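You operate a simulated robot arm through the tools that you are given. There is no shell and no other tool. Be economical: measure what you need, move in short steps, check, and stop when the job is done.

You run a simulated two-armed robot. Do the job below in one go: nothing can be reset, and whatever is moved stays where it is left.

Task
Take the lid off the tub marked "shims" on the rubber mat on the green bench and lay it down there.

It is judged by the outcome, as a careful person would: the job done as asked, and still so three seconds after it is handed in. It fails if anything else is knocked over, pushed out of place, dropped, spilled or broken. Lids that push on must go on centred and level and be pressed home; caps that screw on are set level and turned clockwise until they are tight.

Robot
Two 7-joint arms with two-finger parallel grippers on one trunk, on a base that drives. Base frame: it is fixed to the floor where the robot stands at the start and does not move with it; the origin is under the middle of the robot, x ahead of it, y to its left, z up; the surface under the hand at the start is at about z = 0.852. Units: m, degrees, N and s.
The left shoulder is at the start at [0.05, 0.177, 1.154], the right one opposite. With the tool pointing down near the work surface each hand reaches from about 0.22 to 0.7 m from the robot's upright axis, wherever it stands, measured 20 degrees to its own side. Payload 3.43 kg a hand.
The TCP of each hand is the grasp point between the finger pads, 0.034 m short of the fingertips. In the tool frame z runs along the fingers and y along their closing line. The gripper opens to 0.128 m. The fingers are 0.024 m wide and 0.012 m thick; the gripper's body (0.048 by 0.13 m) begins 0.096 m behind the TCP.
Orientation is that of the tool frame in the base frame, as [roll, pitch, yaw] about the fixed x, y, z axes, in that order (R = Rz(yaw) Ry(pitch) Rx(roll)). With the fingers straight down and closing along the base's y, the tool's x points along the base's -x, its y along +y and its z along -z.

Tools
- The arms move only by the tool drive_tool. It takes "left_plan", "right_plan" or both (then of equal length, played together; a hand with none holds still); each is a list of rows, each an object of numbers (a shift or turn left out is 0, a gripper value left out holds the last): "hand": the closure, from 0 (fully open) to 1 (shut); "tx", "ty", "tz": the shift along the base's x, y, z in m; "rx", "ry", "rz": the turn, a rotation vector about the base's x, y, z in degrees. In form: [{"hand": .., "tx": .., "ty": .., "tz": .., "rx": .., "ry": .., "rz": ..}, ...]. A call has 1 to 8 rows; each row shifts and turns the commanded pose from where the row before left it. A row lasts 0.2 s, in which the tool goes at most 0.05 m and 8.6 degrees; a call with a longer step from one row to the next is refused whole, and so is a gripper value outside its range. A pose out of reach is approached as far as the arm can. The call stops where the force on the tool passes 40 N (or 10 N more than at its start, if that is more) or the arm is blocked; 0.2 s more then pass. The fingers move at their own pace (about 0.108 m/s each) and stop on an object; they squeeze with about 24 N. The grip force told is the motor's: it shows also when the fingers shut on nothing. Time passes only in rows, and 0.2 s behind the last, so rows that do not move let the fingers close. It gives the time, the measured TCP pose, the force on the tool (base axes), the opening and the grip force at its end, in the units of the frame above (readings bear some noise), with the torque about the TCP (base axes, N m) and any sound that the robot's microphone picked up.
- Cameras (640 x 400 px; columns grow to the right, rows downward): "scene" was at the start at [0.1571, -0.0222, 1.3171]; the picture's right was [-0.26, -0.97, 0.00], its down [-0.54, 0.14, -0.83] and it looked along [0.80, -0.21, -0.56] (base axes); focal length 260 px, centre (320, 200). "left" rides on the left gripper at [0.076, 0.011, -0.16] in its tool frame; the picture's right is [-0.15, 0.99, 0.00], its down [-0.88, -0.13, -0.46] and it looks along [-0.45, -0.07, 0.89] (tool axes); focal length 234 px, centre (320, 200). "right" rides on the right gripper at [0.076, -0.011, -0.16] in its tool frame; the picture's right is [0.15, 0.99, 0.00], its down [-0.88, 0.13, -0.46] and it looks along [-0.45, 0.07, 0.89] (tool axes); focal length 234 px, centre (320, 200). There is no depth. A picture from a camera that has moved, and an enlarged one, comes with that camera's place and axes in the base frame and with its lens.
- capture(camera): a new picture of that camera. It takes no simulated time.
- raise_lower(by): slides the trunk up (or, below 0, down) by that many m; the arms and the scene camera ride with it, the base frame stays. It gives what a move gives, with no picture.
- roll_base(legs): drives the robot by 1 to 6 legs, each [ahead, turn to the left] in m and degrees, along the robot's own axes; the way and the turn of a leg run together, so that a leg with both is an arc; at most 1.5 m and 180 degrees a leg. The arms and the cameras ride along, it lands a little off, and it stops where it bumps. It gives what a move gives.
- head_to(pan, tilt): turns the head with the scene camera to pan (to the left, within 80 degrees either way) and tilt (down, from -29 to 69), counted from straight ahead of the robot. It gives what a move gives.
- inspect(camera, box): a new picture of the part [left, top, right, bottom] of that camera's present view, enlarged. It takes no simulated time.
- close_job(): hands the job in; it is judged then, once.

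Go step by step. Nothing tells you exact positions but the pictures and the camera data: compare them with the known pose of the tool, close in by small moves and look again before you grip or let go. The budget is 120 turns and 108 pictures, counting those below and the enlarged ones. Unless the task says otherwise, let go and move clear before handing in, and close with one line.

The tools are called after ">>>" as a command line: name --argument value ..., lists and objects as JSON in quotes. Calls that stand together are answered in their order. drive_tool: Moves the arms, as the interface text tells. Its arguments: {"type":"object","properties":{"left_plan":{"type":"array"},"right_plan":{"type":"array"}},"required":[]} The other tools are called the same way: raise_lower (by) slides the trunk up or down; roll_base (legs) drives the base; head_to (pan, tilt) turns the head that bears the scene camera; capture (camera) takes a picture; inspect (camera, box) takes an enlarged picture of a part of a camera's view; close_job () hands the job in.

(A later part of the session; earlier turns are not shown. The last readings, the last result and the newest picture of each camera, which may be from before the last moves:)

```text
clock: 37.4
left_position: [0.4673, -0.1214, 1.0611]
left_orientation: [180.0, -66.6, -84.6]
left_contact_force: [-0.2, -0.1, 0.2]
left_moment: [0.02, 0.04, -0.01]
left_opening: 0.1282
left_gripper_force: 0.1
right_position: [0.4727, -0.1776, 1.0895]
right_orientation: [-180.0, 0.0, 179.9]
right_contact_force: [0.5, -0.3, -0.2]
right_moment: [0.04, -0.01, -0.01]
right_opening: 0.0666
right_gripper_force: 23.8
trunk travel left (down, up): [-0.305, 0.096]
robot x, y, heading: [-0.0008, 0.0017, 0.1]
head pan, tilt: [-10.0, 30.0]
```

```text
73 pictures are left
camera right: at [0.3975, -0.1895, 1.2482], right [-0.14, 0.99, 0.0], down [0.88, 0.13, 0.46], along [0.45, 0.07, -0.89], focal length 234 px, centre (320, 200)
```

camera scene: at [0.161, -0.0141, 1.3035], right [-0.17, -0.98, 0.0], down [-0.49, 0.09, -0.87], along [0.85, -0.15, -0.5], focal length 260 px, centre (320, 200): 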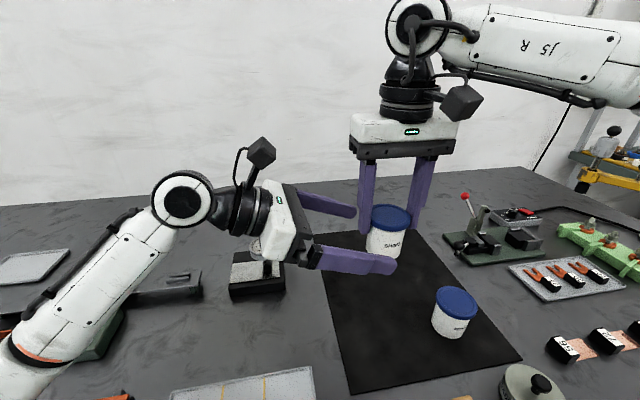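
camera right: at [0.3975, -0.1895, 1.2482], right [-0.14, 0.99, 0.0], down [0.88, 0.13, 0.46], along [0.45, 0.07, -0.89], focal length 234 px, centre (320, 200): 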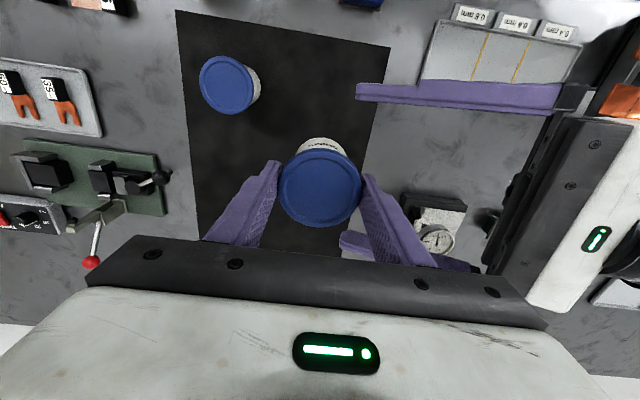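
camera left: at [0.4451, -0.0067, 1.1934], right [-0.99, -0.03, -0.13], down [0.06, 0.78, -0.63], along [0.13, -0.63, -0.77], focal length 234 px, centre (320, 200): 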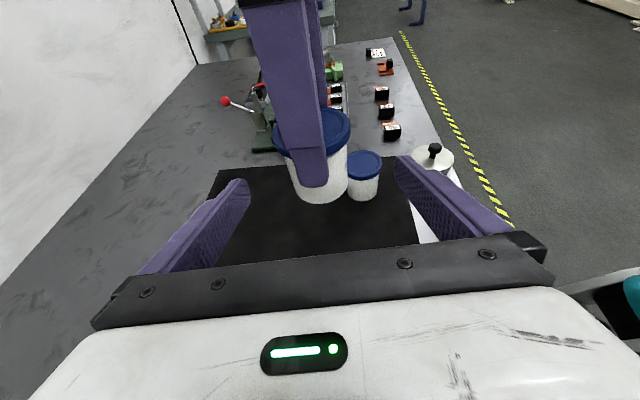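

Geometry agrees; the left fingers straddle the tub. I advance the remaining 6 cm.

>>> drive_tool --left_plan '[{"tx": 0.002, "ty": -0.02, "tz": -0.0085}, {"tx": 0.002, "ty": -0.02, "tz": -0.0085}, {"tx": 0.0015, "ty": -0.0155, "tz": -0.006}, {}]'

>>> inspect --camera "scene" --box '[280, 120, 480, 280]'

>>> capture --camera "right"

>>> capture --camera "left"

```text
clock: 38.4
left_position: [0.4726, -0.176, 1.0389]
left_orientation: [-179.9, -66.6, -84.7]
left_contact_force: [0.3, -0.7, 0.5]
left_moment: [-0.03, 0.01, 0.0]
left_opening: 0.1277
left_gripper_force: 0.1
right_position: [0.4716, -0.1781, 1.0885]
right_orientation: [180.0, 0.0, 179.9]
right_contact_force: [0.4, -0.4, -0.8]
right_moment: [-0.02, 0.02, 0.03]
right_opening: 0.0665
right_gripper_force: 23.9
trunk travel left (down, up): [-0.305, 0.096]
robot x, y, heading: [-0.0001, 0.0052, 0.0]
head pan, tilt: [-10.0, 30.0]
```

```text
2.50 times, centred on (380, 200) of scene
camera zoom: at [0.161, -0.0141, 1.3035], right [-0.17, -0.98, 0.0], down [-0.49, 0.09, -0.87], along [0.85, -0.15, -0.5], focal length 650 px, centre (170, 200)
```

zoom: 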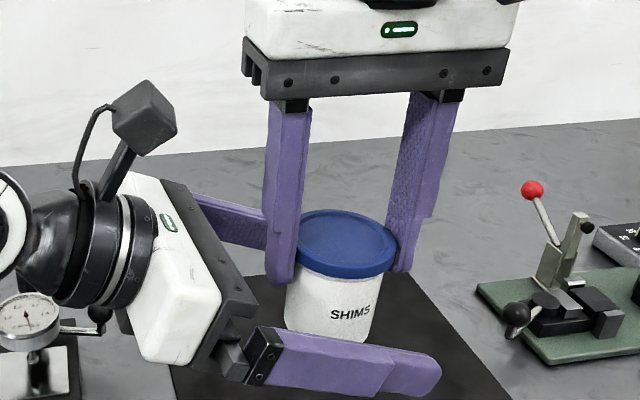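

```text
71 pictures are left
camera right: at [0.3975, -0.1894, 1.2483], right [-0.14, 0.99, 0.0], down [0.88, 0.13, 0.46], along [0.45, 0.07, -0.89], focal length 234 px, centre (320, 200)
```

right: 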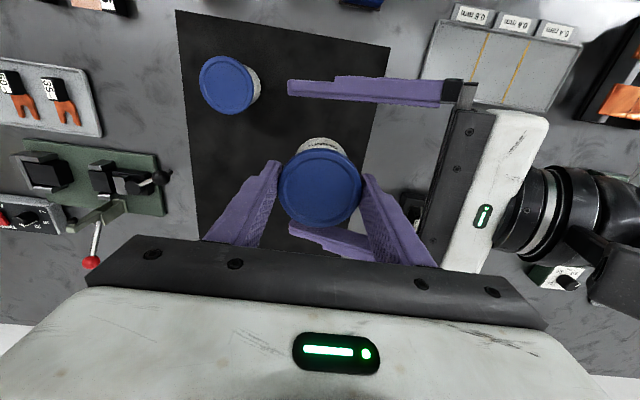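

```text
70 pictures are left
camera left: at [0.4507, -0.0607, 1.1706], right [-0.99, -0.03, -0.13], down [0.06, 0.78, -0.63], along [0.13, -0.63, -0.77], focal length 234 px, centre (320, 200)
```

left: 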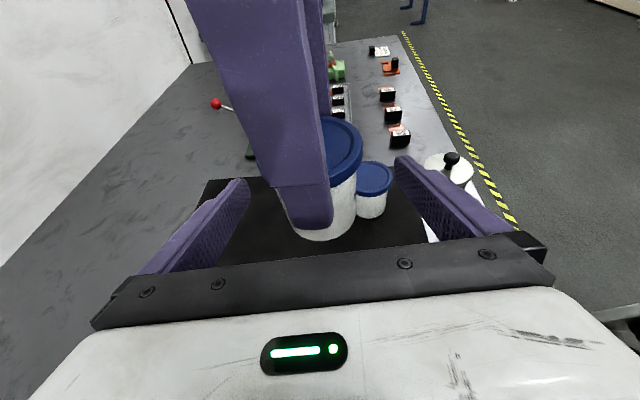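

The left grip point sits on the tub body about 25 mm above its bottom, centred within a few mm. I close the left hand.

>>> drive_tool --left_plan '[{"hand": 0.3}, {"hand": 0.45}, {"hand": 0.52}, {"hand": 0.6}, {"hand": 1.0}, {"hand": 1.0}]'

>>> inspect --camera "scene" --box '[280, 120, 480, 280]'

```text
clock: 39.8
left_position: [0.4728, -0.1749, 1.0376]
left_orientation: [179.9, -66.5, -84.6]
left_contact_force: [2.1, -0.6, -0.8]
left_moment: [-0.02, 0.1, 0.0]
left_opening: 0.0542
left_gripper_force: 24.2
right_position: [0.4716, -0.1785, 1.0895]
right_orientation: [-180.0, 0.0, 180.0]
right_contact_force: [-2.5, -0.2, 0.8]
right_moment: [0.01, 0.01, -0.04]
right_opening: 0.0667
right_gripper_force: 24.2
trunk travel left (down, up): [-0.305, 0.096]
robot x, y, heading: [0.0009, 0.0011, 0.0]
head pan, tilt: [-10.0, 30.0]
heard: snap
```

```text
2.50 times, centred on (380, 200) of scene
camera zoom: at [0.161, -0.0142, 1.3035], right [-0.17, -0.98, 0.0], down [-0.49, 0.09, -0.87], along [0.85, -0.15, -0.5], focal length 650 px, centre (170, 200)
```

zoom: 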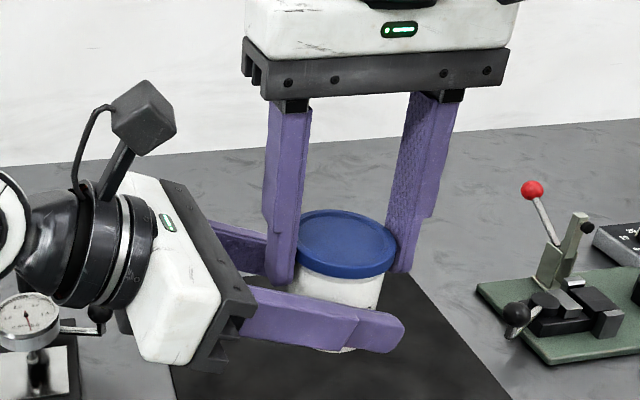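

A snap: the lid has come loose in the grip, and the left hand holds the tub firmly. I separate them straight up/down: right up a little, left down.

>>> drive_tool --right_plan '[{"tz": 0.002}, {"tz": 0.003}, {"tz": 0.003}, {}, {}, {}]' --left_plan '[{"tz": -0.002}, {"tz": -0.004}, {"tz": -0.006}, {"tz": -0.008}, {"tz": -0.01}, {}]'

>>> inspect --camera "scene" --box '[280, 120, 480, 280]'

```text
clock: 41.1
left_position: [0.4712, -0.1768, 1.012]
left_orientation: [-179.1, -66.5, -85.3]
left_contact_force: [0.0, -0.3, 0.5]
left_moment: [0.01, 0.03, 0.04]
left_opening: 0.0542
left_gripper_force: 23.6
right_position: [0.4729, -0.1786, 1.0984]
right_orientation: [179.9, 0.0, 179.8]
right_contact_force: [-0.5, -0.4, -0.8]
right_moment: [0.01, 0.0, -0.03]
right_opening: 0.0668
right_gripper_force: 23.3
trunk travel left (down, up): [-0.305, 0.096]
robot x, y, heading: [0.002, 0.0022, -0.3]
head pan, tilt: [-10.0, 30.0]
```

```text
2.50 times, centred on (380, 200) of scene
camera zoom: at [0.1604, -0.0152, 1.3043], right [-0.17, -0.98, 0.0], down [-0.49, 0.09, -0.87], along [0.85, -0.15, -0.5], focal length 650 px, centre (170, 200)
```

zoom: 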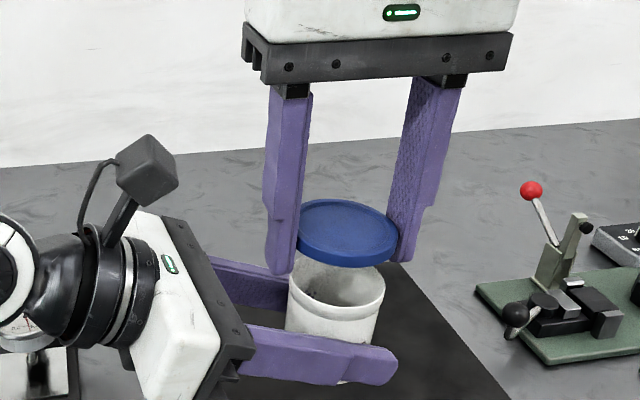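

The lid is off; the tub is held upright. I carry the lid clear toward the free part of the mat at about [0.59, -0.28] and ease the left hand up a little.

>>> drive_tool --right_plan '[{"ty": -0.015, "tx": 0.01}, {"ty": -0.025, "tx": 0.02}, {"ty": -0.025, "tx": 0.03}, {"ty": -0.025, "tx": 0.03}, {"ty": -0.012, "tx": 0.027}, {}, {}]' --left_plan '[{}, {}, {}, {"tz": 0.005}, {"tz": 0.01}, {"tz": 0.01}, {}]'

>>> capture --camera "scene"

```text
clock: 42.8
left_position: [0.4712, -0.176, 1.0343]
left_orientation: [179.9, -66.5, -84.6]
left_contact_force: [-0.1, 0.6, 0.2]
left_moment: [-0.02, -0.03, -0.04]
left_opening: 0.054
left_gripper_force: 24.6
right_position: [0.5682, -0.2883, 1.0888]
right_orientation: [179.9, 0.2, 179.9]
right_contact_force: [0.0, 0.4, 0.2]
right_moment: [0.0, 0.0, -0.02]
right_opening: 0.0667
right_gripper_force: 23.7
right hand out of reach, approached as far as the arm can: row 4, 5
trunk travel left (down, up): [-0.305, 0.096]
robot x, y, heading: [-0.0017, 0.0008, -0.0]
head pan, tilt: [-10.0, 30.0]
```

```text
67 pictures are left
camera scene: at [0.1612, -0.0143, 1.3033], right [-0.17, -0.98, 0.0], down [-0.49, 0.09, -0.87], along [0.85, -0.15, -0.5], focal length 260 px, centre (320, 200)
```

scene: 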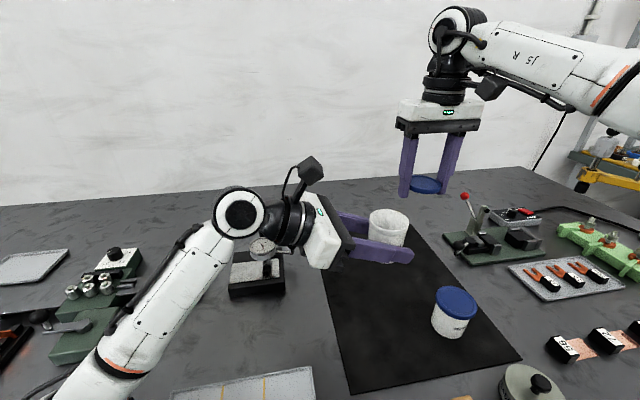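

Now I lower the lid toward the mat, stopping about 2 cm short.

>>> drive_tool --right_plan '[{"tz": -0.035, "tx": 0.004}, {"tz": -0.045}, {"tz": -0.045}, {"tz": -0.035}, {"tz": -0.02}, {}]'

>>> inspect --camera "scene" --box '[360, 130, 520, 290]'

>>> capture --camera "right"

```text
clock: 44.1
left_position: [0.4709, -0.1766, 1.0338]
left_orientation: [180.0, -66.6, -84.7]
left_contact_force: [0.2, 0.5, 0.1]
left_moment: [0.01, 0.01, 0.01]
left_opening: 0.0539
left_gripper_force: 23.9
right_position: [0.569, -0.2894, 0.9111]
right_orientation: [179.9, 0.2, 180.0]
right_contact_force: [-0.1, 0.6, 0.0]
right_moment: [-0.03, 0.01, 0.0]
right_opening: 0.0663
right_gripper_force: 24.2
trunk travel left (down, up): [-0.305, 0.096]
robot x, y, heading: [0.0013, -0.0009, 0.1]
head pan, tilt: [-10.0, 30.0]
```

```text
2.50 times, centred on (440, 210) of scene
camera zoom: at [0.161, -0.0142, 1.3035], right [-0.17, -0.98, 0.0], down [-0.49, 0.09, -0.87], along [0.85, -0.15, -0.5], focal length 650 px, centre (20, 175)
```

zoom: 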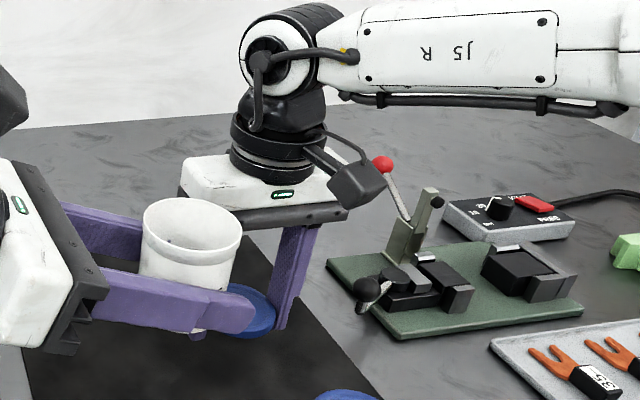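

```text
65 pictures are left
camera right: at [0.4942, -0.3001, 1.0699], right [-0.14, 0.99, 0.0], down [0.88, 0.13, 0.46], along [0.45, 0.07, -0.89], focal length 234 px, centre (320, 200)
```

right: 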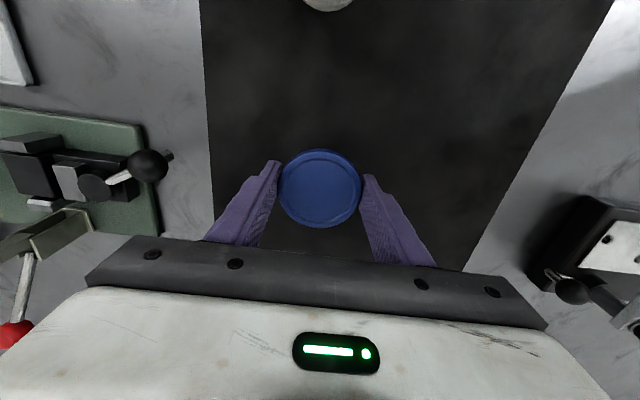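

The lid is over the clear mat. I ease down until the fingertips just touch.

>>> drive_tool --right_plan '[{"tz": -0.006}, {"tz": -0.006}, {"tz": -0.004}, {"tz": -0.003}, {}]'

>>> capture --camera "right"

```text
clock: 45.4
left_position: [0.4723, -0.1762, 1.0339]
left_orientation: [-179.9, -66.5, -84.7]
left_contact_force: [0.2, -0.7, -0.5]
left_moment: [0.0, 0.03, 0.02]
left_opening: 0.054
left_gripper_force: 23.8
right_position: [0.5655, -0.29, 0.8929]
right_orientation: [179.9, 0.1, 179.9]
right_contact_force: [-0.5, 1.0, -0.5]
right_moment: [0.01, -0.02, 0.01]
right_opening: 0.0664
right_gripper_force: 23.9
right hand out of reach, approached as far as the arm can: row 1, 4
trunk travel left (down, up): [-0.305, 0.096]
robot x, y, heading: [0.0026, 0.0041, 0.1]
head pan, tilt: [-10.0, 30.0]
```

```text
64 pictures are left
camera right: at [0.4892, -0.3026, 1.0523], right [-0.14, 0.99, 0.0], down [0.88, 0.13, 0.46], along [0.45, 0.07, -0.89], focal length 234 px, centre (320, 200)
```

right: 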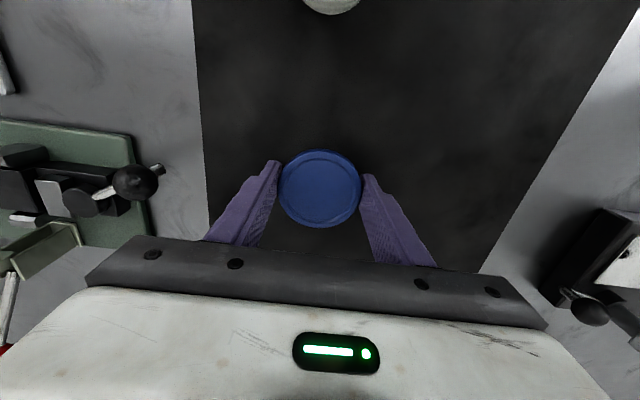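

It's at its reach limit about 4 mm high; I shift 2 cm closer to the robot and lower the rest.

>>> drive_tool --right_plan '[{"tx": -0.015}, {"tx": -0.01}, {"tz": -0.002}, {"tz": -0.002}, {"tz": -0.001}, {}]'

```text
clock: 46.8
left_position: [0.472, -0.1768, 1.0338]
left_orientation: [-180.0, -66.5, -84.6]
left_contact_force: [0.0, -0.5, -0.6]
left_moment: [0.0, -0.01, 0.04]
left_opening: 0.0539
left_gripper_force: 23.7
right_position: [0.5398, -0.2903, 0.8892]
right_orientation: [180.0, 0.0, 179.9]
right_contact_force: [0.1, -0.2, -0.2]
right_moment: [-0.01, -0.03, 0.0]
right_opening: 0.0666
right_gripper_force: 23.7
trunk travel left (down, up): [-0.305, 0.096]
robot x, y, heading: [-0.0014, 0.0059, -0.1]
head pan, tilt: [-10.0, 30.0]
```

>>> drive_tool --right_plan '[{"tz": -0.001}, {"tz": -0.001}, {"tz": -0.001}, {}]'

>>> head_to --pan -35 --tilt 35

>>> capture --camera "scene"

```text
clock: 47.8
left_position: [0.4717, -0.1764, 1.035]
left_orientation: [-180.0, -66.6, -84.9]
left_contact_force: [0.2, -0.5, 0.8]
left_moment: [0.01, -0.04, 0.0]
left_opening: 0.054
left_gripper_force: 23.9
right_position: [0.5398, -0.2916, 0.8872]
right_orientation: [179.9, 0.1, 179.9]
right_contact_force: [-0.4, -2.2, 5.6]
right_moment: [-0.31, 0.08, -0.06]
right_opening: 0.0664
right_gripper_force: 24.1
trunk travel left (down, up): [-0.305, 0.096]
robot x, y, heading: [0.0003, 0.0017, 0.2]
head pan, tilt: [-10.0, 30.0]
```

```text
clock: 48.6
left_position: [0.4711, -0.1767, 1.0341]
left_orientation: [-179.8, -66.6, -84.9]
left_contact_force: [0.8, 0.0, 0.2]
left_moment: [0.0, -0.01, -0.01]
left_opening: 0.054
left_gripper_force: 23.8
right_position: [0.5397, -0.2919, 0.8869]
right_orientation: [-180.0, 0.1, 180.0]
right_contact_force: [1.7, -5.1, 10.3]
right_moment: [-0.31, 0.07, 0.02]
right_opening: 0.0664
right_gripper_force: 24.1
trunk travel left (down, up): [-0.305, 0.096]
robot x, y, heading: [0.0011, -0.0022, -0.2]
head pan, tilt: [-35.0, 35.0]
```

```text
63 pictures are left
camera scene: at [0.1434, -0.0489, 1.2959], right [-0.57, -0.82, 0.0], down [-0.47, 0.33, -0.82], along [0.67, -0.47, -0.57], focal length 260 px, centre (320, 200)
```

scene: 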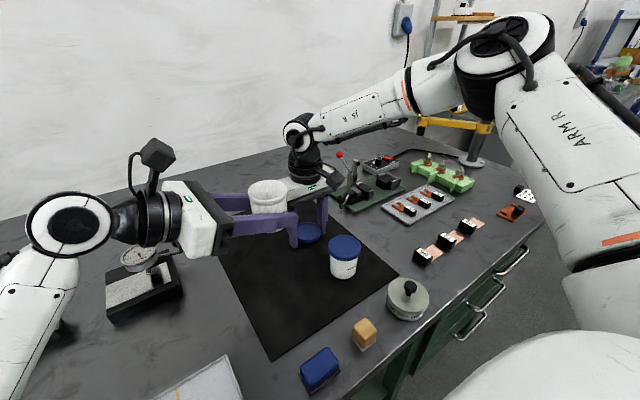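

Contact made (tips on the mat). I relieve 1 mm and open gently to release the lid, then rise.

>>> drive_tool --right_plan '[{"tz": 0.001}, {"hand": 0.47}, {"hand": 0.45}, {"hand": 0.4}, {"hand": 0.3}, {"hand": 0.3}]'

>>> capture --camera "right"

```text
clock: 50.0
left_position: [0.4721, -0.1761, 1.0342]
left_orientation: [-179.9, -66.7, -84.8]
left_contact_force: [-0.1, 0.6, -0.7]
left_moment: [-0.01, 0.0, 0.01]
left_opening: 0.0538
left_gripper_force: 24.5
right_position: [0.5393, -0.2925, 0.8875]
right_orientation: [180.0, 0.0, 179.9]
right_contact_force: [-1.6, -0.7, 6.6]
right_moment: [0.25, 0.02, 0.03]
right_opening: 0.0898
right_gripper_force: 0.1
trunk travel left (down, up): [-0.305, 0.096]
robot x, y, heading: [-0.0007, 0.0005, -0.0]
head pan, tilt: [-35.0, 35.0]
```

```text
62 pictures are left
camera right: at [0.4639, -0.3032, 1.0463], right [-0.14, 0.99, 0.0], down [0.88, 0.13, 0.45], along [0.45, 0.07, -0.89], focal length 234 px, centre (320, 200)
```

right: 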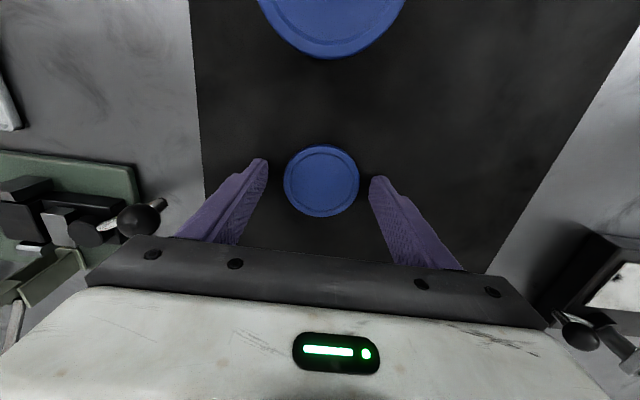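

The lid lies flat on the mat inside the fingers. I raise the right hand straight up.

>>> drive_tool --right_plan '[{"tz": 0.01}, {"tz": 0.03}, {"tz": 0.04}, {"tz": 0.04}, {"tz": 0.04}, {"tz": 0.04, "tx": -0.02}, {"tz": 0.02, "tx": -0.02}, {}]'

>>> capture --camera "scene"

>>> capture --camera "right"

```text
clock: 51.8
left_position: [0.4716, -0.1762, 1.0341]
left_orientation: [-180.0, -66.6, -84.6]
left_contact_force: [-0.3, 0.0, -0.7]
left_moment: [-0.01, 0.03, 0.01]
left_opening: 0.0539
left_gripper_force: 23.8
right_position: [0.4999, -0.2901, 1.1051]
right_orientation: [-180.0, -0.1, 179.9]
right_contact_force: [-0.1, 0.2, -0.7]
right_moment: [-0.02, -0.01, -0.02]
right_opening: 0.0896
right_gripper_force: 0.1
trunk travel left (down, up): [-0.305, 0.096]
robot x, y, heading: [0.003, 0.0008, -0.2]
head pan, tilt: [-35.0, 35.0]
```

```text
61 pictures are left
camera scene: at [0.1442, -0.049, 1.2957], right [-0.57, -0.82, 0.0], down [-0.47, 0.33, -0.82], along [0.67, -0.47, -0.57], focal length 260 px, centre (320, 200)
```

scene: 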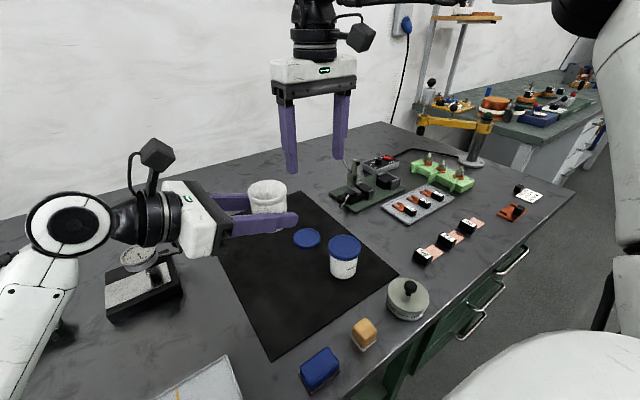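

```text
60 pictures are left
camera right: at [0.4262, -0.3033, 1.2642], right [-0.14, 0.99, 0.0], down [0.88, 0.13, 0.45], along [0.45, 0.07, -0.89], focal length 234 px, centre (320, 200)
```

right: 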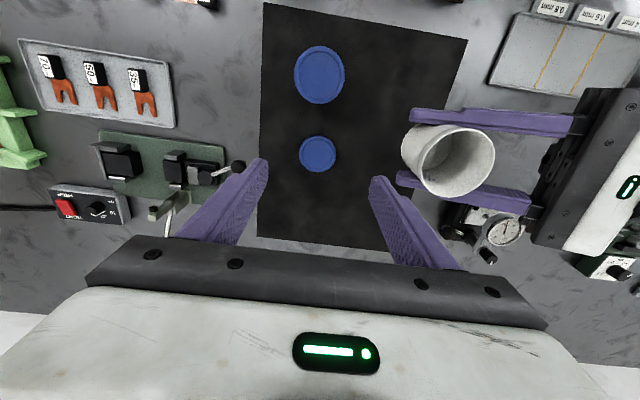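

Lid is flat on the mat. Now the right hand takes the open tub by its rim from the left hand. I lower the left slightly and move the right over the tub.

>>> drive_tool --left_plan '[{"tz": -0.005}, {"tz": -0.006}, {"tz": -0.004}, {}]' --right_plan '[{"tx": -0.01, "hand": 0.2}, {"tx": -0.01}, {"tx": -0.008, "tz": 0.01}, {}]'

>>> drive_tool --right_plan '[{"ty": 0.03}, {"ty": 0.03}, {"ty": 0.025}, {}]'

>>> capture --camera "right"

>>> head_to --pan -10 --tilt 30

>>> inspect --camera "scene" --box '[280, 120, 480, 280]'

```text
clock: 52.8
left_position: [0.4708, -0.1789, 1.0203]
left_orientation: [-179.6, -66.5, -85.1]
left_contact_force: [0.1, -0.3, 0.0]
left_moment: [0.0, 0.03, -0.02]
left_opening: 0.0538
left_gripper_force: 24.1
right_position: [0.4727, -0.2942, 1.1165]
right_orientation: [179.9, -0.1, 179.9]
right_contact_force: [-1.3, -0.9, -0.1]
right_moment: [-0.03, 0.06, 0.01]
right_opening: 0.1025
right_gripper_force: 0.1
trunk travel left (down, up): [-0.305, 0.096]
robot x, y, heading: [-0.0005, -0.0011, 0.1]
head pan, tilt: [-35.0, 35.0]
```

```text
clock: 53.8
left_position: [0.4701, -0.1788, 1.0186]
left_orientation: [-179.8, -66.4, -84.9]
left_contact_force: [-0.5, 0.0, 0.4]
left_moment: [0.0, -0.03, 0.01]
left_opening: 0.0538
left_gripper_force: 23.8
right_position: [0.4689, -0.2093, 1.1179]
right_orientation: [179.8, 0.1, 179.9]
right_contact_force: [0.6, -0.1, 0.7]
right_moment: [-0.02, 0.02, -0.01]
right_opening: 0.1023
right_gripper_force: 0.0
trunk travel left (down, up): [-0.305, 0.096]
robot x, y, heading: [0.0018, 0.0012, 0.1]
head pan, tilt: [-35.0, 35.0]
```

```text
59 pictures are left
camera right: at [0.3951, -0.2208, 1.2761], right [-0.14, 0.99, 0.0], down [0.88, 0.13, 0.46], along [0.45, 0.07, -0.89], focal length 234 px, centre (320, 200)
```

right: 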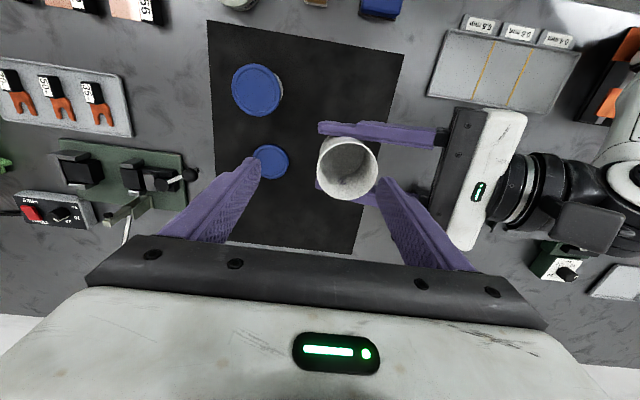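

```text
clock: 54.7
left_position: [0.4695, -0.179, 1.019]
left_orientation: [-179.7, -66.4, -84.8]
left_contact_force: [0.3, -0.7, 0.4]
left_moment: [-0.02, 0.01, 0.01]
left_opening: 0.0541
left_gripper_force: 24.1
right_position: [0.4694, -0.2081, 1.1169]
right_orientation: [179.8, 0.2, 179.9]
right_contact_force: [0.3, -0.1, 0.8]
right_moment: [0.0, -0.03, 0.04]
right_opening: 0.1023
right_gripper_force: 0.1
trunk travel left (down, up): [-0.305, 0.096]
robot x, y, heading: [0.0023, 0.0028, 0.1]
head pan, tilt: [-10.0, 30.0]
```

```text
2.50 times, centred on (380, 200) of scene
camera zoom: at [0.1596, -0.0175, 1.3037], right [-0.17, -0.98, 0.0], down [-0.49, 0.09, -0.87], along [0.85, -0.15, -0.5], focal length 650 px, centre (170, 200)
```

zoom: 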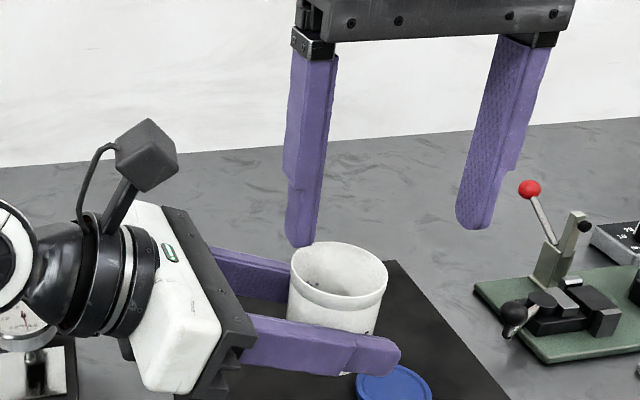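

Good clearance. I centre the right hand over the tub and relax the left elbow by a few millimetres.

>>> drive_tool --left_plan '[{"tz": 0.003}, {"tz": 0.004}, {}, {}]' --right_plan '[{"ty": 0.014}, {"ty": 0.014}, {"tz": -0.01}, {}]'

>>> capture --camera "right"

>>> inspect --camera "scene" --box '[280, 120, 480, 280]'

```text
clock: 55.7
left_position: [0.4724, -0.1766, 1.0253]
left_orientation: [-179.9, -66.5, -84.7]
left_contact_force: [-0.2, -0.3, -0.8]
left_moment: [0.01, 0.01, 0.0]
left_opening: 0.0536
left_gripper_force: 24.0
right_position: [0.4718, -0.1777, 1.1068]
right_orientation: [179.9, 0.0, 179.9]
right_contact_force: [0.2, -0.1, -0.4]
right_moment: [-0.01, -0.02, 0.0]
right_opening: 0.1025
right_gripper_force: 0.0
trunk travel left (down, up): [-0.305, 0.096]
robot x, y, heading: [0.0028, 0.0073, -0.1]
head pan, tilt: [-10.0, 30.0]
```

```text
57 pictures are left
camera right: at [0.3965, -0.1897, 1.2658], right [-0.14, 0.99, 0.0], down [0.88, 0.13, 0.46], along [0.45, 0.07, -0.89], focal length 234 px, centre (320, 200)
```

right: 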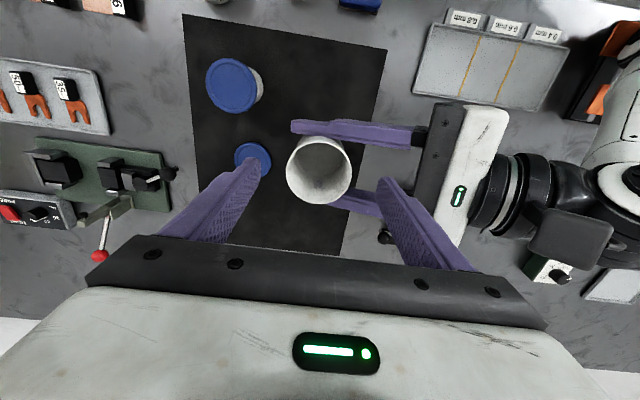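

```text
2.50 times, centred on (380, 200) of scene
camera zoom: at [0.1606, -0.0144, 1.3035], right [-0.17, -0.98, 0.0], down [-0.49, 0.09, -0.87], along [0.85, -0.15, -0.5], focal length 650 px, centre (170, 200)
```

zoom: 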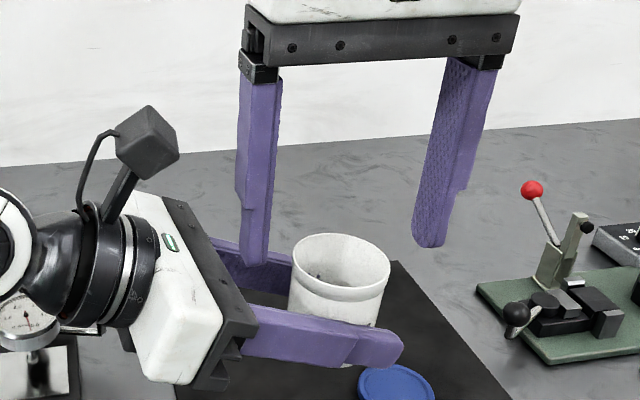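

Aligned within millimetres. I narrow the right fingers to about 8 cm and lower them around the tub's upper part.

>>> drive_tool --right_plan '[{"hand": 0.37, "tx": -0.003}, {"ty": -0.0005}, {"tz": -0.02}, {"tz": -0.02}, {"tz": -0.007}, {}]'

>>> inspect --camera "scene" --box '[280, 120, 480, 280]'

>>> capture --camera "right"

```text
clock: 57.1
left_position: [0.4723, -0.1768, 1.0262]
left_orientation: [-179.9, -66.5, -84.9]
left_contact_force: [-1.2, -0.1, 0.7]
left_moment: [0.01, 0.01, 0.04]
left_opening: 0.0538
left_gripper_force: 24.3
right_position: [0.4685, -0.1785, 1.0594]
right_orientation: [179.8, 0.0, 179.9]
right_contact_force: [0.2, 0.2, -0.3]
right_moment: [0.01, 0.03, -0.02]
right_opening: 0.0805
right_gripper_force: 0.0
trunk travel left (down, up): [-0.305, 0.096]
robot x, y, heading: [0.001, 0.0021, -0.1]
head pan, tilt: [-10.0, 30.0]
```

```text
2.50 times, centred on (380, 200) of scene
camera zoom: at [0.1608, -0.0146, 1.3035], right [-0.17, -0.98, 0.0], down [-0.49, 0.09, -0.87], along [0.85, -0.15, -0.5], focal length 650 px, centre (170, 200)
```

zoom: 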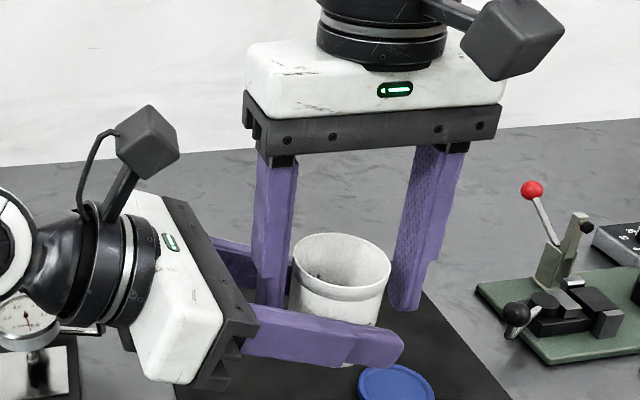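

```text
54 pictures are left
camera right: at [0.3928, -0.1907, 1.2194], right [-0.14, 0.99, 0.0], down [0.88, 0.13, 0.46], along [0.45, 0.07, -0.89], focal length 234 px, centre (320, 200)
```

right: 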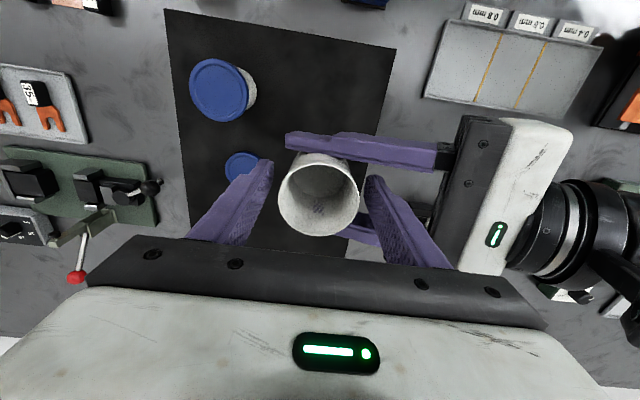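

The right fingers flank the tub centrally. I close the right hand.

>>> drive_tool --right_plan '[{"hand": 0.45}, {"hand": 0.5}, {"hand": 0.55}, {"hand": 0.6}, {"hand": 1.0}, {"hand": 1.0}]'

>>> inspect --camera "scene" --box '[280, 120, 480, 280]'

```text
clock: 58.5
left_position: [0.4717, -0.1768, 1.0254]
left_orientation: [-179.9, -66.5, -84.7]
left_contact_force: [-0.4, 4.1, 0.1]
left_moment: [-0.05, -0.02, -0.03]
left_opening: 0.0542
left_gripper_force: 23.8
right_position: [0.4678, -0.1793, 1.0606]
right_orientation: [-180.0, -0.1, 179.9]
right_contact_force: [1.1, -3.9, 0.1]
right_moment: [-0.07, -0.02, 0.0]
right_opening: 0.059
right_gripper_force: 23.7
trunk travel left (down, up): [-0.305, 0.096]
robot x, y, heading: [-0.0002, 0.0036, 0.1]
head pan, tilt: [-10.0, 30.0]
```

```text
2.50 times, centred on (380, 200) of scene
camera zoom: at [0.1607, -0.0146, 1.3035], right [-0.17, -0.98, 0.0], down [-0.49, 0.09, -0.87], along [0.85, -0.15, -0.5], focal length 650 px, centre (170, 200)
```

zoom: 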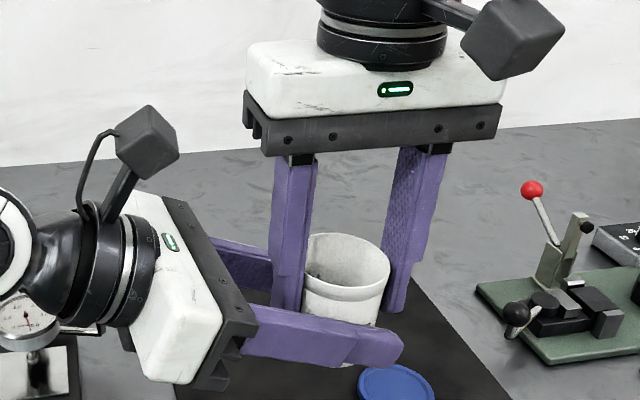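

Both hands hold the tub (right at 59 mm on the rim). I release the left slowly and check.

>>> drive_tool --left_plan '[{"hand": 0.56}, {"hand": 0.52}, {"hand": 0.4}, {"hand": 0.2}, {"hand": 0.0}, {"hand": 0.0}, {}]'

>>> inspect --camera "scene" --box '[280, 120, 480, 280]'

```text
clock: 60.1
left_position: [0.4717, -0.1764, 1.0258]
left_orientation: [-179.9, -66.5, -84.7]
left_contact_force: [0.1, 0.1, 0.3]
left_moment: [0.01, 0.02, 0.02]
left_opening: 0.128
left_gripper_force: 0.1
right_position: [0.4668, -0.1786, 1.0604]
right_orientation: [179.9, 0.0, 179.9]
right_contact_force: [0.1, 1.0, -0.4]
right_moment: [-0.02, -0.04, -0.03]
right_opening: 0.059
right_gripper_force: 23.9
trunk travel left (down, up): [-0.305, 0.096]
robot x, y, heading: [-0.0008, 0.0005, -0.2]
head pan, tilt: [-10.0, 30.0]
```

```text
2.50 times, centred on (380, 200) of scene
camera zoom: at [0.1607, -0.0146, 1.3035], right [-0.17, -0.98, 0.0], down [-0.49, 0.09, -0.87], along [0.85, -0.15, -0.5], focal length 650 px, centre (170, 200)
```

zoom: 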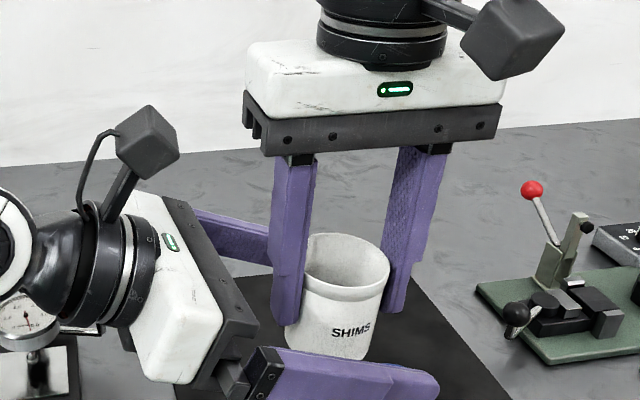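

The right hand holds the tub upright. I retract the left along its approach line and then up and away.

>>> drive_tool --left_plan '[{"tx": -0.002, "ty": 0.02, "tz": 0.009}, {"tx": -0.003, "ty": 0.03, "tz": 0.013}, {"tx": -0.003, "ty": 0.035, "tz": 0.015}, {"tx": -0.003, "ty": 0.035, "tz": 0.015}, {"tx": -0.002, "ty": 0.04}, {"tx": -0.002, "ty": 0.04}, {"ty": 0.04}, {"ty": 0.04}]'

>>> head_to --pan -14.8 --tilt 45

>>> capture --camera "scene"

>>> capture --camera "right"

```text
clock: 61.9
left_position: [0.4559, 0.1032, 1.0762]
left_orientation: [179.9, -66.6, -84.7]
left_contact_force: [-0.7, 0.8, -0.1]
left_moment: [0.02, 0.0, 0.02]
left_opening: 0.1278
left_gripper_force: 0.1
right_position: [0.4678, -0.1785, 1.0604]
right_orientation: [-180.0, 0.1, 180.0]
right_contact_force: [0.1, 0.3, 0.6]
right_moment: [0.04, -0.06, -0.03]
right_opening: 0.0589
right_gripper_force: 24.1
trunk travel left (down, up): [-0.305, 0.096]
robot x, y, heading: [0.002, 0.0003, -0.0]
head pan, tilt: [-10.0, 30.0]
```

```text
clock: 62.7
left_position: [0.4573, 0.102, 1.0774]
left_orientation: [180.0, -66.5, -84.7]
left_contact_force: [0.5, -0.7, 0.2]
left_moment: [0.0, 0.03, 0.0]
left_opening: 0.1277
left_gripper_force: 0.1
right_position: [0.468, -0.1788, 1.0606]
right_orientation: [179.9, 0.1, 179.9]
right_contact_force: [-0.3, 0.1, -0.4]
right_moment: [-0.02, -0.03, 0.01]
right_opening: 0.0593
right_gripper_force: 23.6
trunk travel left (down, up): [-0.305, 0.096]
robot x, y, heading: [0.0025, 0.0034, -0.0]
head pan, tilt: [-14.8, 45.0]
```

```text
51 pictures are left
camera scene: at [0.1506, -0.0192, 1.2809], right [-0.26, -0.97, 0.0], down [-0.68, 0.18, -0.71], along [0.68, -0.18, -0.71], focal length 260 px, centre (320, 200)
```

scene: 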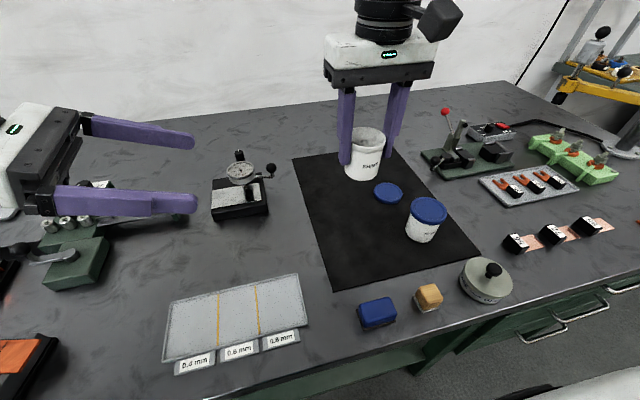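

```text
50 pictures are left
camera right: at [0.393, -0.1903, 1.2196], right [-0.15, 0.99, 0.0], down [0.88, 0.13, 0.46], along [0.45, 0.07, -0.89], focal length 234 px, centre (320, 200)
```

right: 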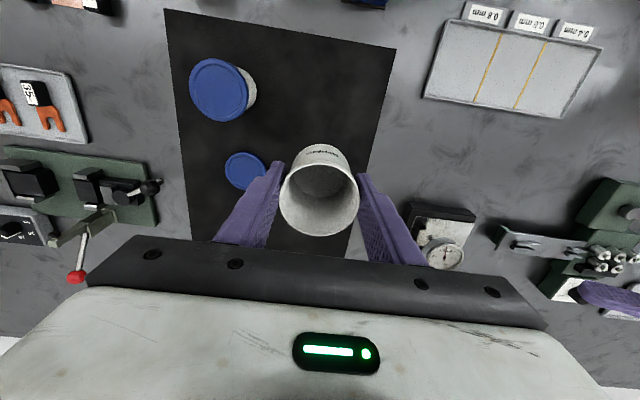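

The tub hangs upright. I lower it 10 cm over its original spot and shift to it.

>>> drive_tool --right_plan '[{"tz": -0.015}, {"tz": -0.025}, {"tz": -0.025}, {"tz": -0.025, "tx": 0.005, "ty": 0.005}, {"tz": -0.015, "tx": 0.005, "ty": 0.005}, {"tx": 0.004, "ty": 0.0045}, {}]'

>>> capture --camera "right"

>>> inspect --camera "scene" --box '[270, 100, 450, 260]'

```text
clock: 64.3
left_position: [0.4557, 0.1027, 1.0767]
left_orientation: [179.9, -66.6, -84.7]
left_contact_force: [0.0, -0.4, 0.0]
left_moment: [-0.03, 0.01, 0.04]
left_opening: 0.128
left_gripper_force: 0.1
right_position: [0.4824, -0.1638, 0.9551]
right_orientation: [-180.0, 0.0, 179.9]
right_contact_force: [0.0, -0.1, -0.3]
right_moment: [-0.01, 0.01, -0.02]
right_opening: 0.0593
right_gripper_force: 24.2
trunk travel left (down, up): [-0.305, 0.096]
robot x, y, heading: [0.0028, 0.003, -0.1]
head pan, tilt: [-14.8, 45.0]
```

```text
49 pictures are left
camera right: at [0.4076, -0.1759, 1.1142], right [-0.14, 0.99, 0.0], down [0.88, 0.13, 0.46], along [0.45, 0.07, -0.89], focal length 234 px, centre (320, 200)
```

right: 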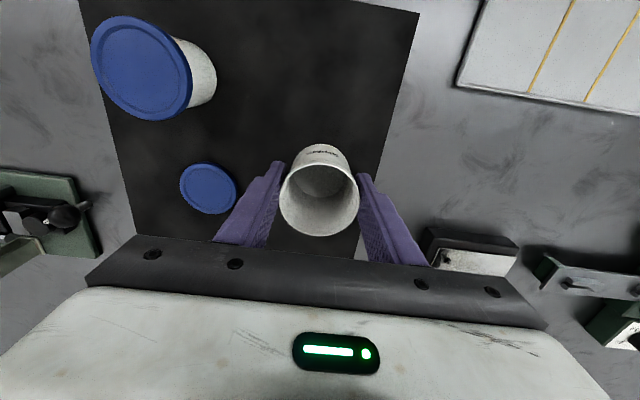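

```text
2.50 times, centred on (360, 180) of scene
camera zoom: at [0.1505, -0.0193, 1.2809], right [-0.26, -0.97, 0.0], down [-0.68, 0.18, -0.71], along [0.68, -0.18, -0.71], focal length 650 px, centre (220, 250)
```

zoom: 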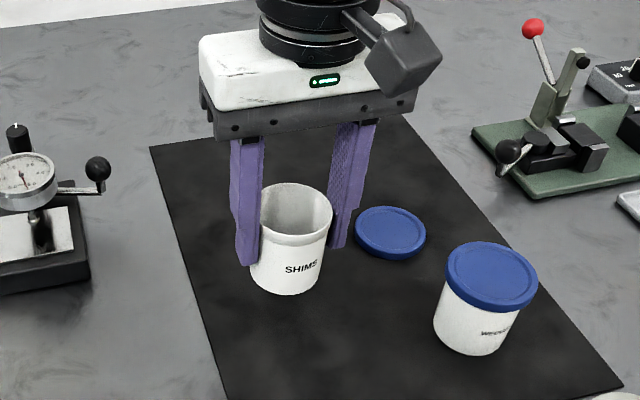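

On position with the lid well clear. I lower until the tub touches the mat.

>>> drive_tool --right_plan '[{"tz": -0.015}, {"tz": -0.012}, {"tz": -0.006}, {"tz": -0.003}, {"tz": -0.002}, {}]'

>>> inspect --camera "scene" --box '[270, 100, 450, 260]'

```text
clock: 65.7
left_position: [0.4562, 0.1028, 1.0774]
left_orientation: [179.9, -66.6, -84.6]
left_contact_force: [0.0, 0.7, 0.1]
left_moment: [0.02, 0.02, 0.02]
left_opening: 0.128
left_gripper_force: 0.0
right_position: [0.4803, -0.1677, 0.9181]
right_orientation: [179.9, 0.1, 179.8]
right_contact_force: [-0.4, -1.0, -0.4]
right_moment: [0.02, 0.0, 0.03]
right_opening: 0.0589
right_gripper_force: 24.0
right hand out of reach, approached as far as the arm can: row 4
trunk travel left (down, up): [-0.305, 0.096]
robot x, y, heading: [-0.002, 0.0005, -0.2]
head pan, tilt: [-14.8, 45.0]
```

```text
2.50 times, centred on (360, 180) of scene
camera zoom: at [0.1505, -0.0193, 1.2809], right [-0.26, -0.97, 0.0], down [-0.68, 0.18, -0.71], along [0.68, -0.18, -0.71], focal length 650 px, centre (220, 250)
```

zoom: 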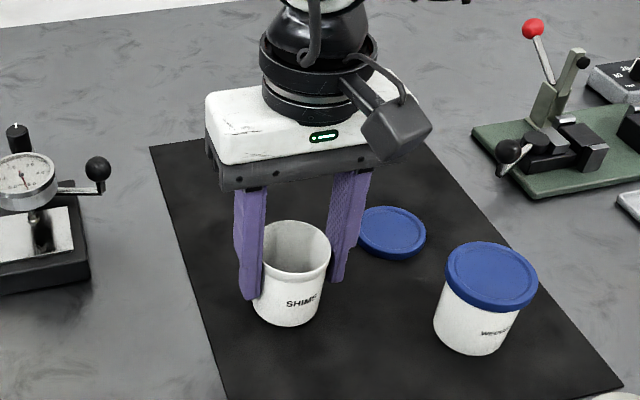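

The arm is at its lower limit about 5 mm above the mat. I raise the hand 3 cm, lower the trunk 3 cm, and go on.

>>> drive_tool --right_plan '[{"tz": 0.01, "tx": 0.001, "ty": 0.003}, {"tz": 0.02}, {}]'

>>> raise_lower --by -0.03

>>> drive_tool --right_plan '[{"tz": -0.001}, {"tz": -0.001}, {"tz": -0.001}, {}]'

```text
clock: 66.5
left_position: [0.4561, 0.1026, 1.0767]
left_orientation: [-179.9, -66.6, -84.7]
left_contact_force: [0.2, 0.0, 0.2]
left_moment: [-0.02, -0.02, -0.01]
left_opening: 0.1282
left_gripper_force: 0.0
right_position: [0.4821, -0.164, 0.946]
right_orientation: [180.0, 0.1, 179.9]
right_contact_force: [-0.4, 0.2, 1.1]
right_moment: [-0.03, 0.03, -0.02]
right_opening: 0.0587
right_gripper_force: 23.8
trunk travel left (down, up): [-0.305, 0.096]
robot x, y, heading: [0.0023, -0.0008, 0.2]
head pan, tilt: [-14.8, 45.0]
```

```text
clock: 67.2
left_position: [0.4538, 0.0997, 1.0623]
left_orientation: [-175.6, -65.6, -88.1]
left_contact_force: [-1.1, -0.3, 0.0]
left_moment: [0.04, 0.01, 0.02]
left_opening: 0.128
left_gripper_force: 0.1
right_position: [0.4777, -0.169, 0.9219]
right_orientation: [179.5, 0.5, -179.9]
right_contact_force: [0.1, -0.5, 0.2]
right_moment: [-0.01, 0.01, 0.04]
right_opening: 0.0588
right_gripper_force: 23.8
trunk travel left (down, up): [-0.275, 0.126]
robot x, y, heading: [0.0014, 0.0041, 0.2]
head pan, tilt: [-14.8, 45.0]
```

```text
clock: 68.2
left_position: [0.4493, 0.0992, 1.0583]
left_orientation: [-175.9, -65.5, -87.6]
left_contact_force: [-0.4, -0.7, 0.0]
left_moment: [-0.03, 0.01, 0.01]
left_opening: 0.1281
left_gripper_force: 0.0
right_position: [0.4744, -0.1711, 0.9177]
right_orientation: [179.3, 0.6, -180.0]
right_contact_force: [0.4, -0.3, 0.1]
right_moment: [-0.01, 0.02, -0.01]
right_opening: 0.0589
right_gripper_force: 24.3
trunk travel left (down, up): [-0.275, 0.126]
robot x, y, heading: [0.0005, 0.0009, -0.0]
head pan, tilt: [-14.8, 45.0]
```

The left arm is pressing on something again as the trunk comes down. I look before relieving it.

>>> head_to --pan 45 --tilt 40

>>> capture --camera "scene"

```text
clock: 69.5
left_position: [0.4485, 0.0999, 1.0562]
left_orientation: [-176.7, -65.6, -87.1]
left_contact_force: [0.7, 0.1, -0.2]
left_moment: [0.0, -0.02, 0.01]
left_opening: 0.1282
left_gripper_force: 0.1
right_position: [0.4749, -0.1696, 0.9188]
right_orientation: [179.4, 0.7, 179.9]
right_contact_force: [0.1, -0.6, 0.2]
right_moment: [0.02, 0.0, -0.05]
right_opening: 0.0589
right_gripper_force: 24.0
trunk travel left (down, up): [-0.275, 0.126]
robot x, y, heading: [0.0014, 0.0026, 0.1]
head pan, tilt: [45.0, 40.0]
```

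```text
46 pictures are left
camera scene: at [0.1196, 0.0521, 1.2605], right [0.71, -0.71, 0.0], down [-0.44, -0.45, -0.78], along [0.55, 0.55, -0.63], focal length 260 px, centre (320, 200)
```

scene: 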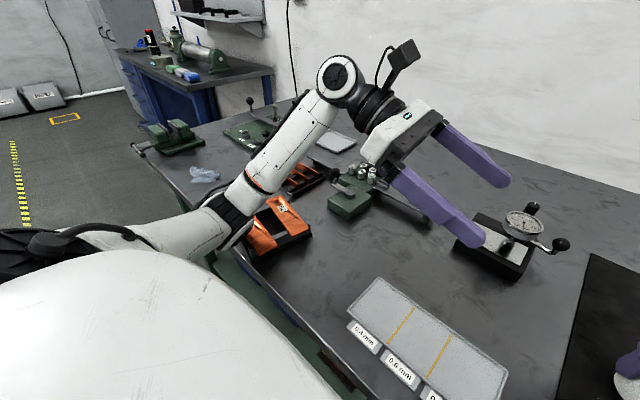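

The left elbow hangs near the orange tray/bench edge. I raise the trunk to relieve it and then park the left arm high in its original posture.

>>> raise_lower --by 0.06

>>> drive_tool --left_plan '[{"tz": 0.04, "tx": -0.01, "ty": 0.01}, {"tz": 0.02, "tx": -0.015, "ty": 0.03}, {"tx": -0.02, "ty": 0.03}, {"tx": -0.02, "ty": 0.03}, {}]'

>>> capture --camera "scene"

```text
clock: 70.5
left_position: [0.4551, 0.1025, 1.1068]
left_orientation: [179.9, -66.6, -84.6]
left_contact_force: [-0.5, 0.3, 1.1]
left_moment: [-0.03, 0.03, 0.0]
left_opening: 0.1283
left_gripper_force: 0.0
right_position: [0.4813, -0.1645, 0.9736]
right_orientation: [179.9, 0.0, 179.9]
right_contact_force: [-0.4, 0.6, 0.3]
right_moment: [-0.04, -0.01, 0.04]
right_opening: 0.0592
right_gripper_force: 23.8
trunk travel left (down, up): [-0.335, 0.066]
robot x, y, heading: [0.0002, -0.0024, -0.1]
head pan, tilt: [45.0, 40.0]
```

```text
clock: 71.8
left_position: [0.3931, 0.2026, 1.1657]
left_orientation: [-180.0, -66.6, -84.7]
left_contact_force: [0.6, 0.5, 0.1]
left_moment: [0.01, -0.01, 0.0]
left_opening: 0.1279
left_gripper_force: 0.1
right_position: [0.4825, -0.1649, 0.9743]
right_orientation: [-180.0, 0.1, 179.9]
right_contact_force: [-0.3, -0.6, 0.2]
right_moment: [-0.01, -0.02, 0.0]
right_opening: 0.0588
right_gripper_force: 24.3
trunk travel left (down, up): [-0.335, 0.066]
robot x, y, heading: [-0.0016, 0.0021, -0.3]
head pan, tilt: [45.0, 40.0]
```

```text
45 pictures are left
camera scene: at [0.1323, 0.0614, 1.3181], right [0.71, -0.71, 0.0], down [-0.45, -0.45, -0.77], along [0.54, 0.54, -0.64], focal length 260 px, centre (320, 200)
```

scene: 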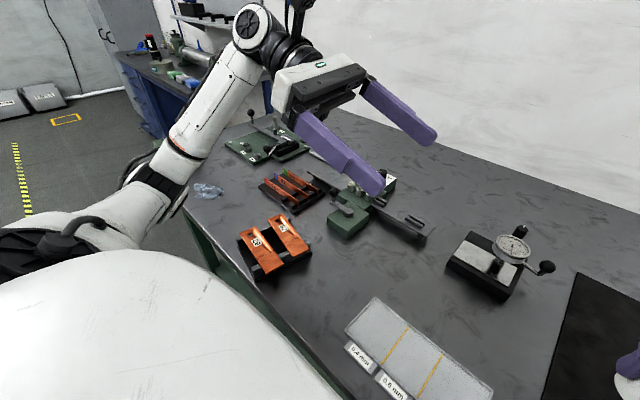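

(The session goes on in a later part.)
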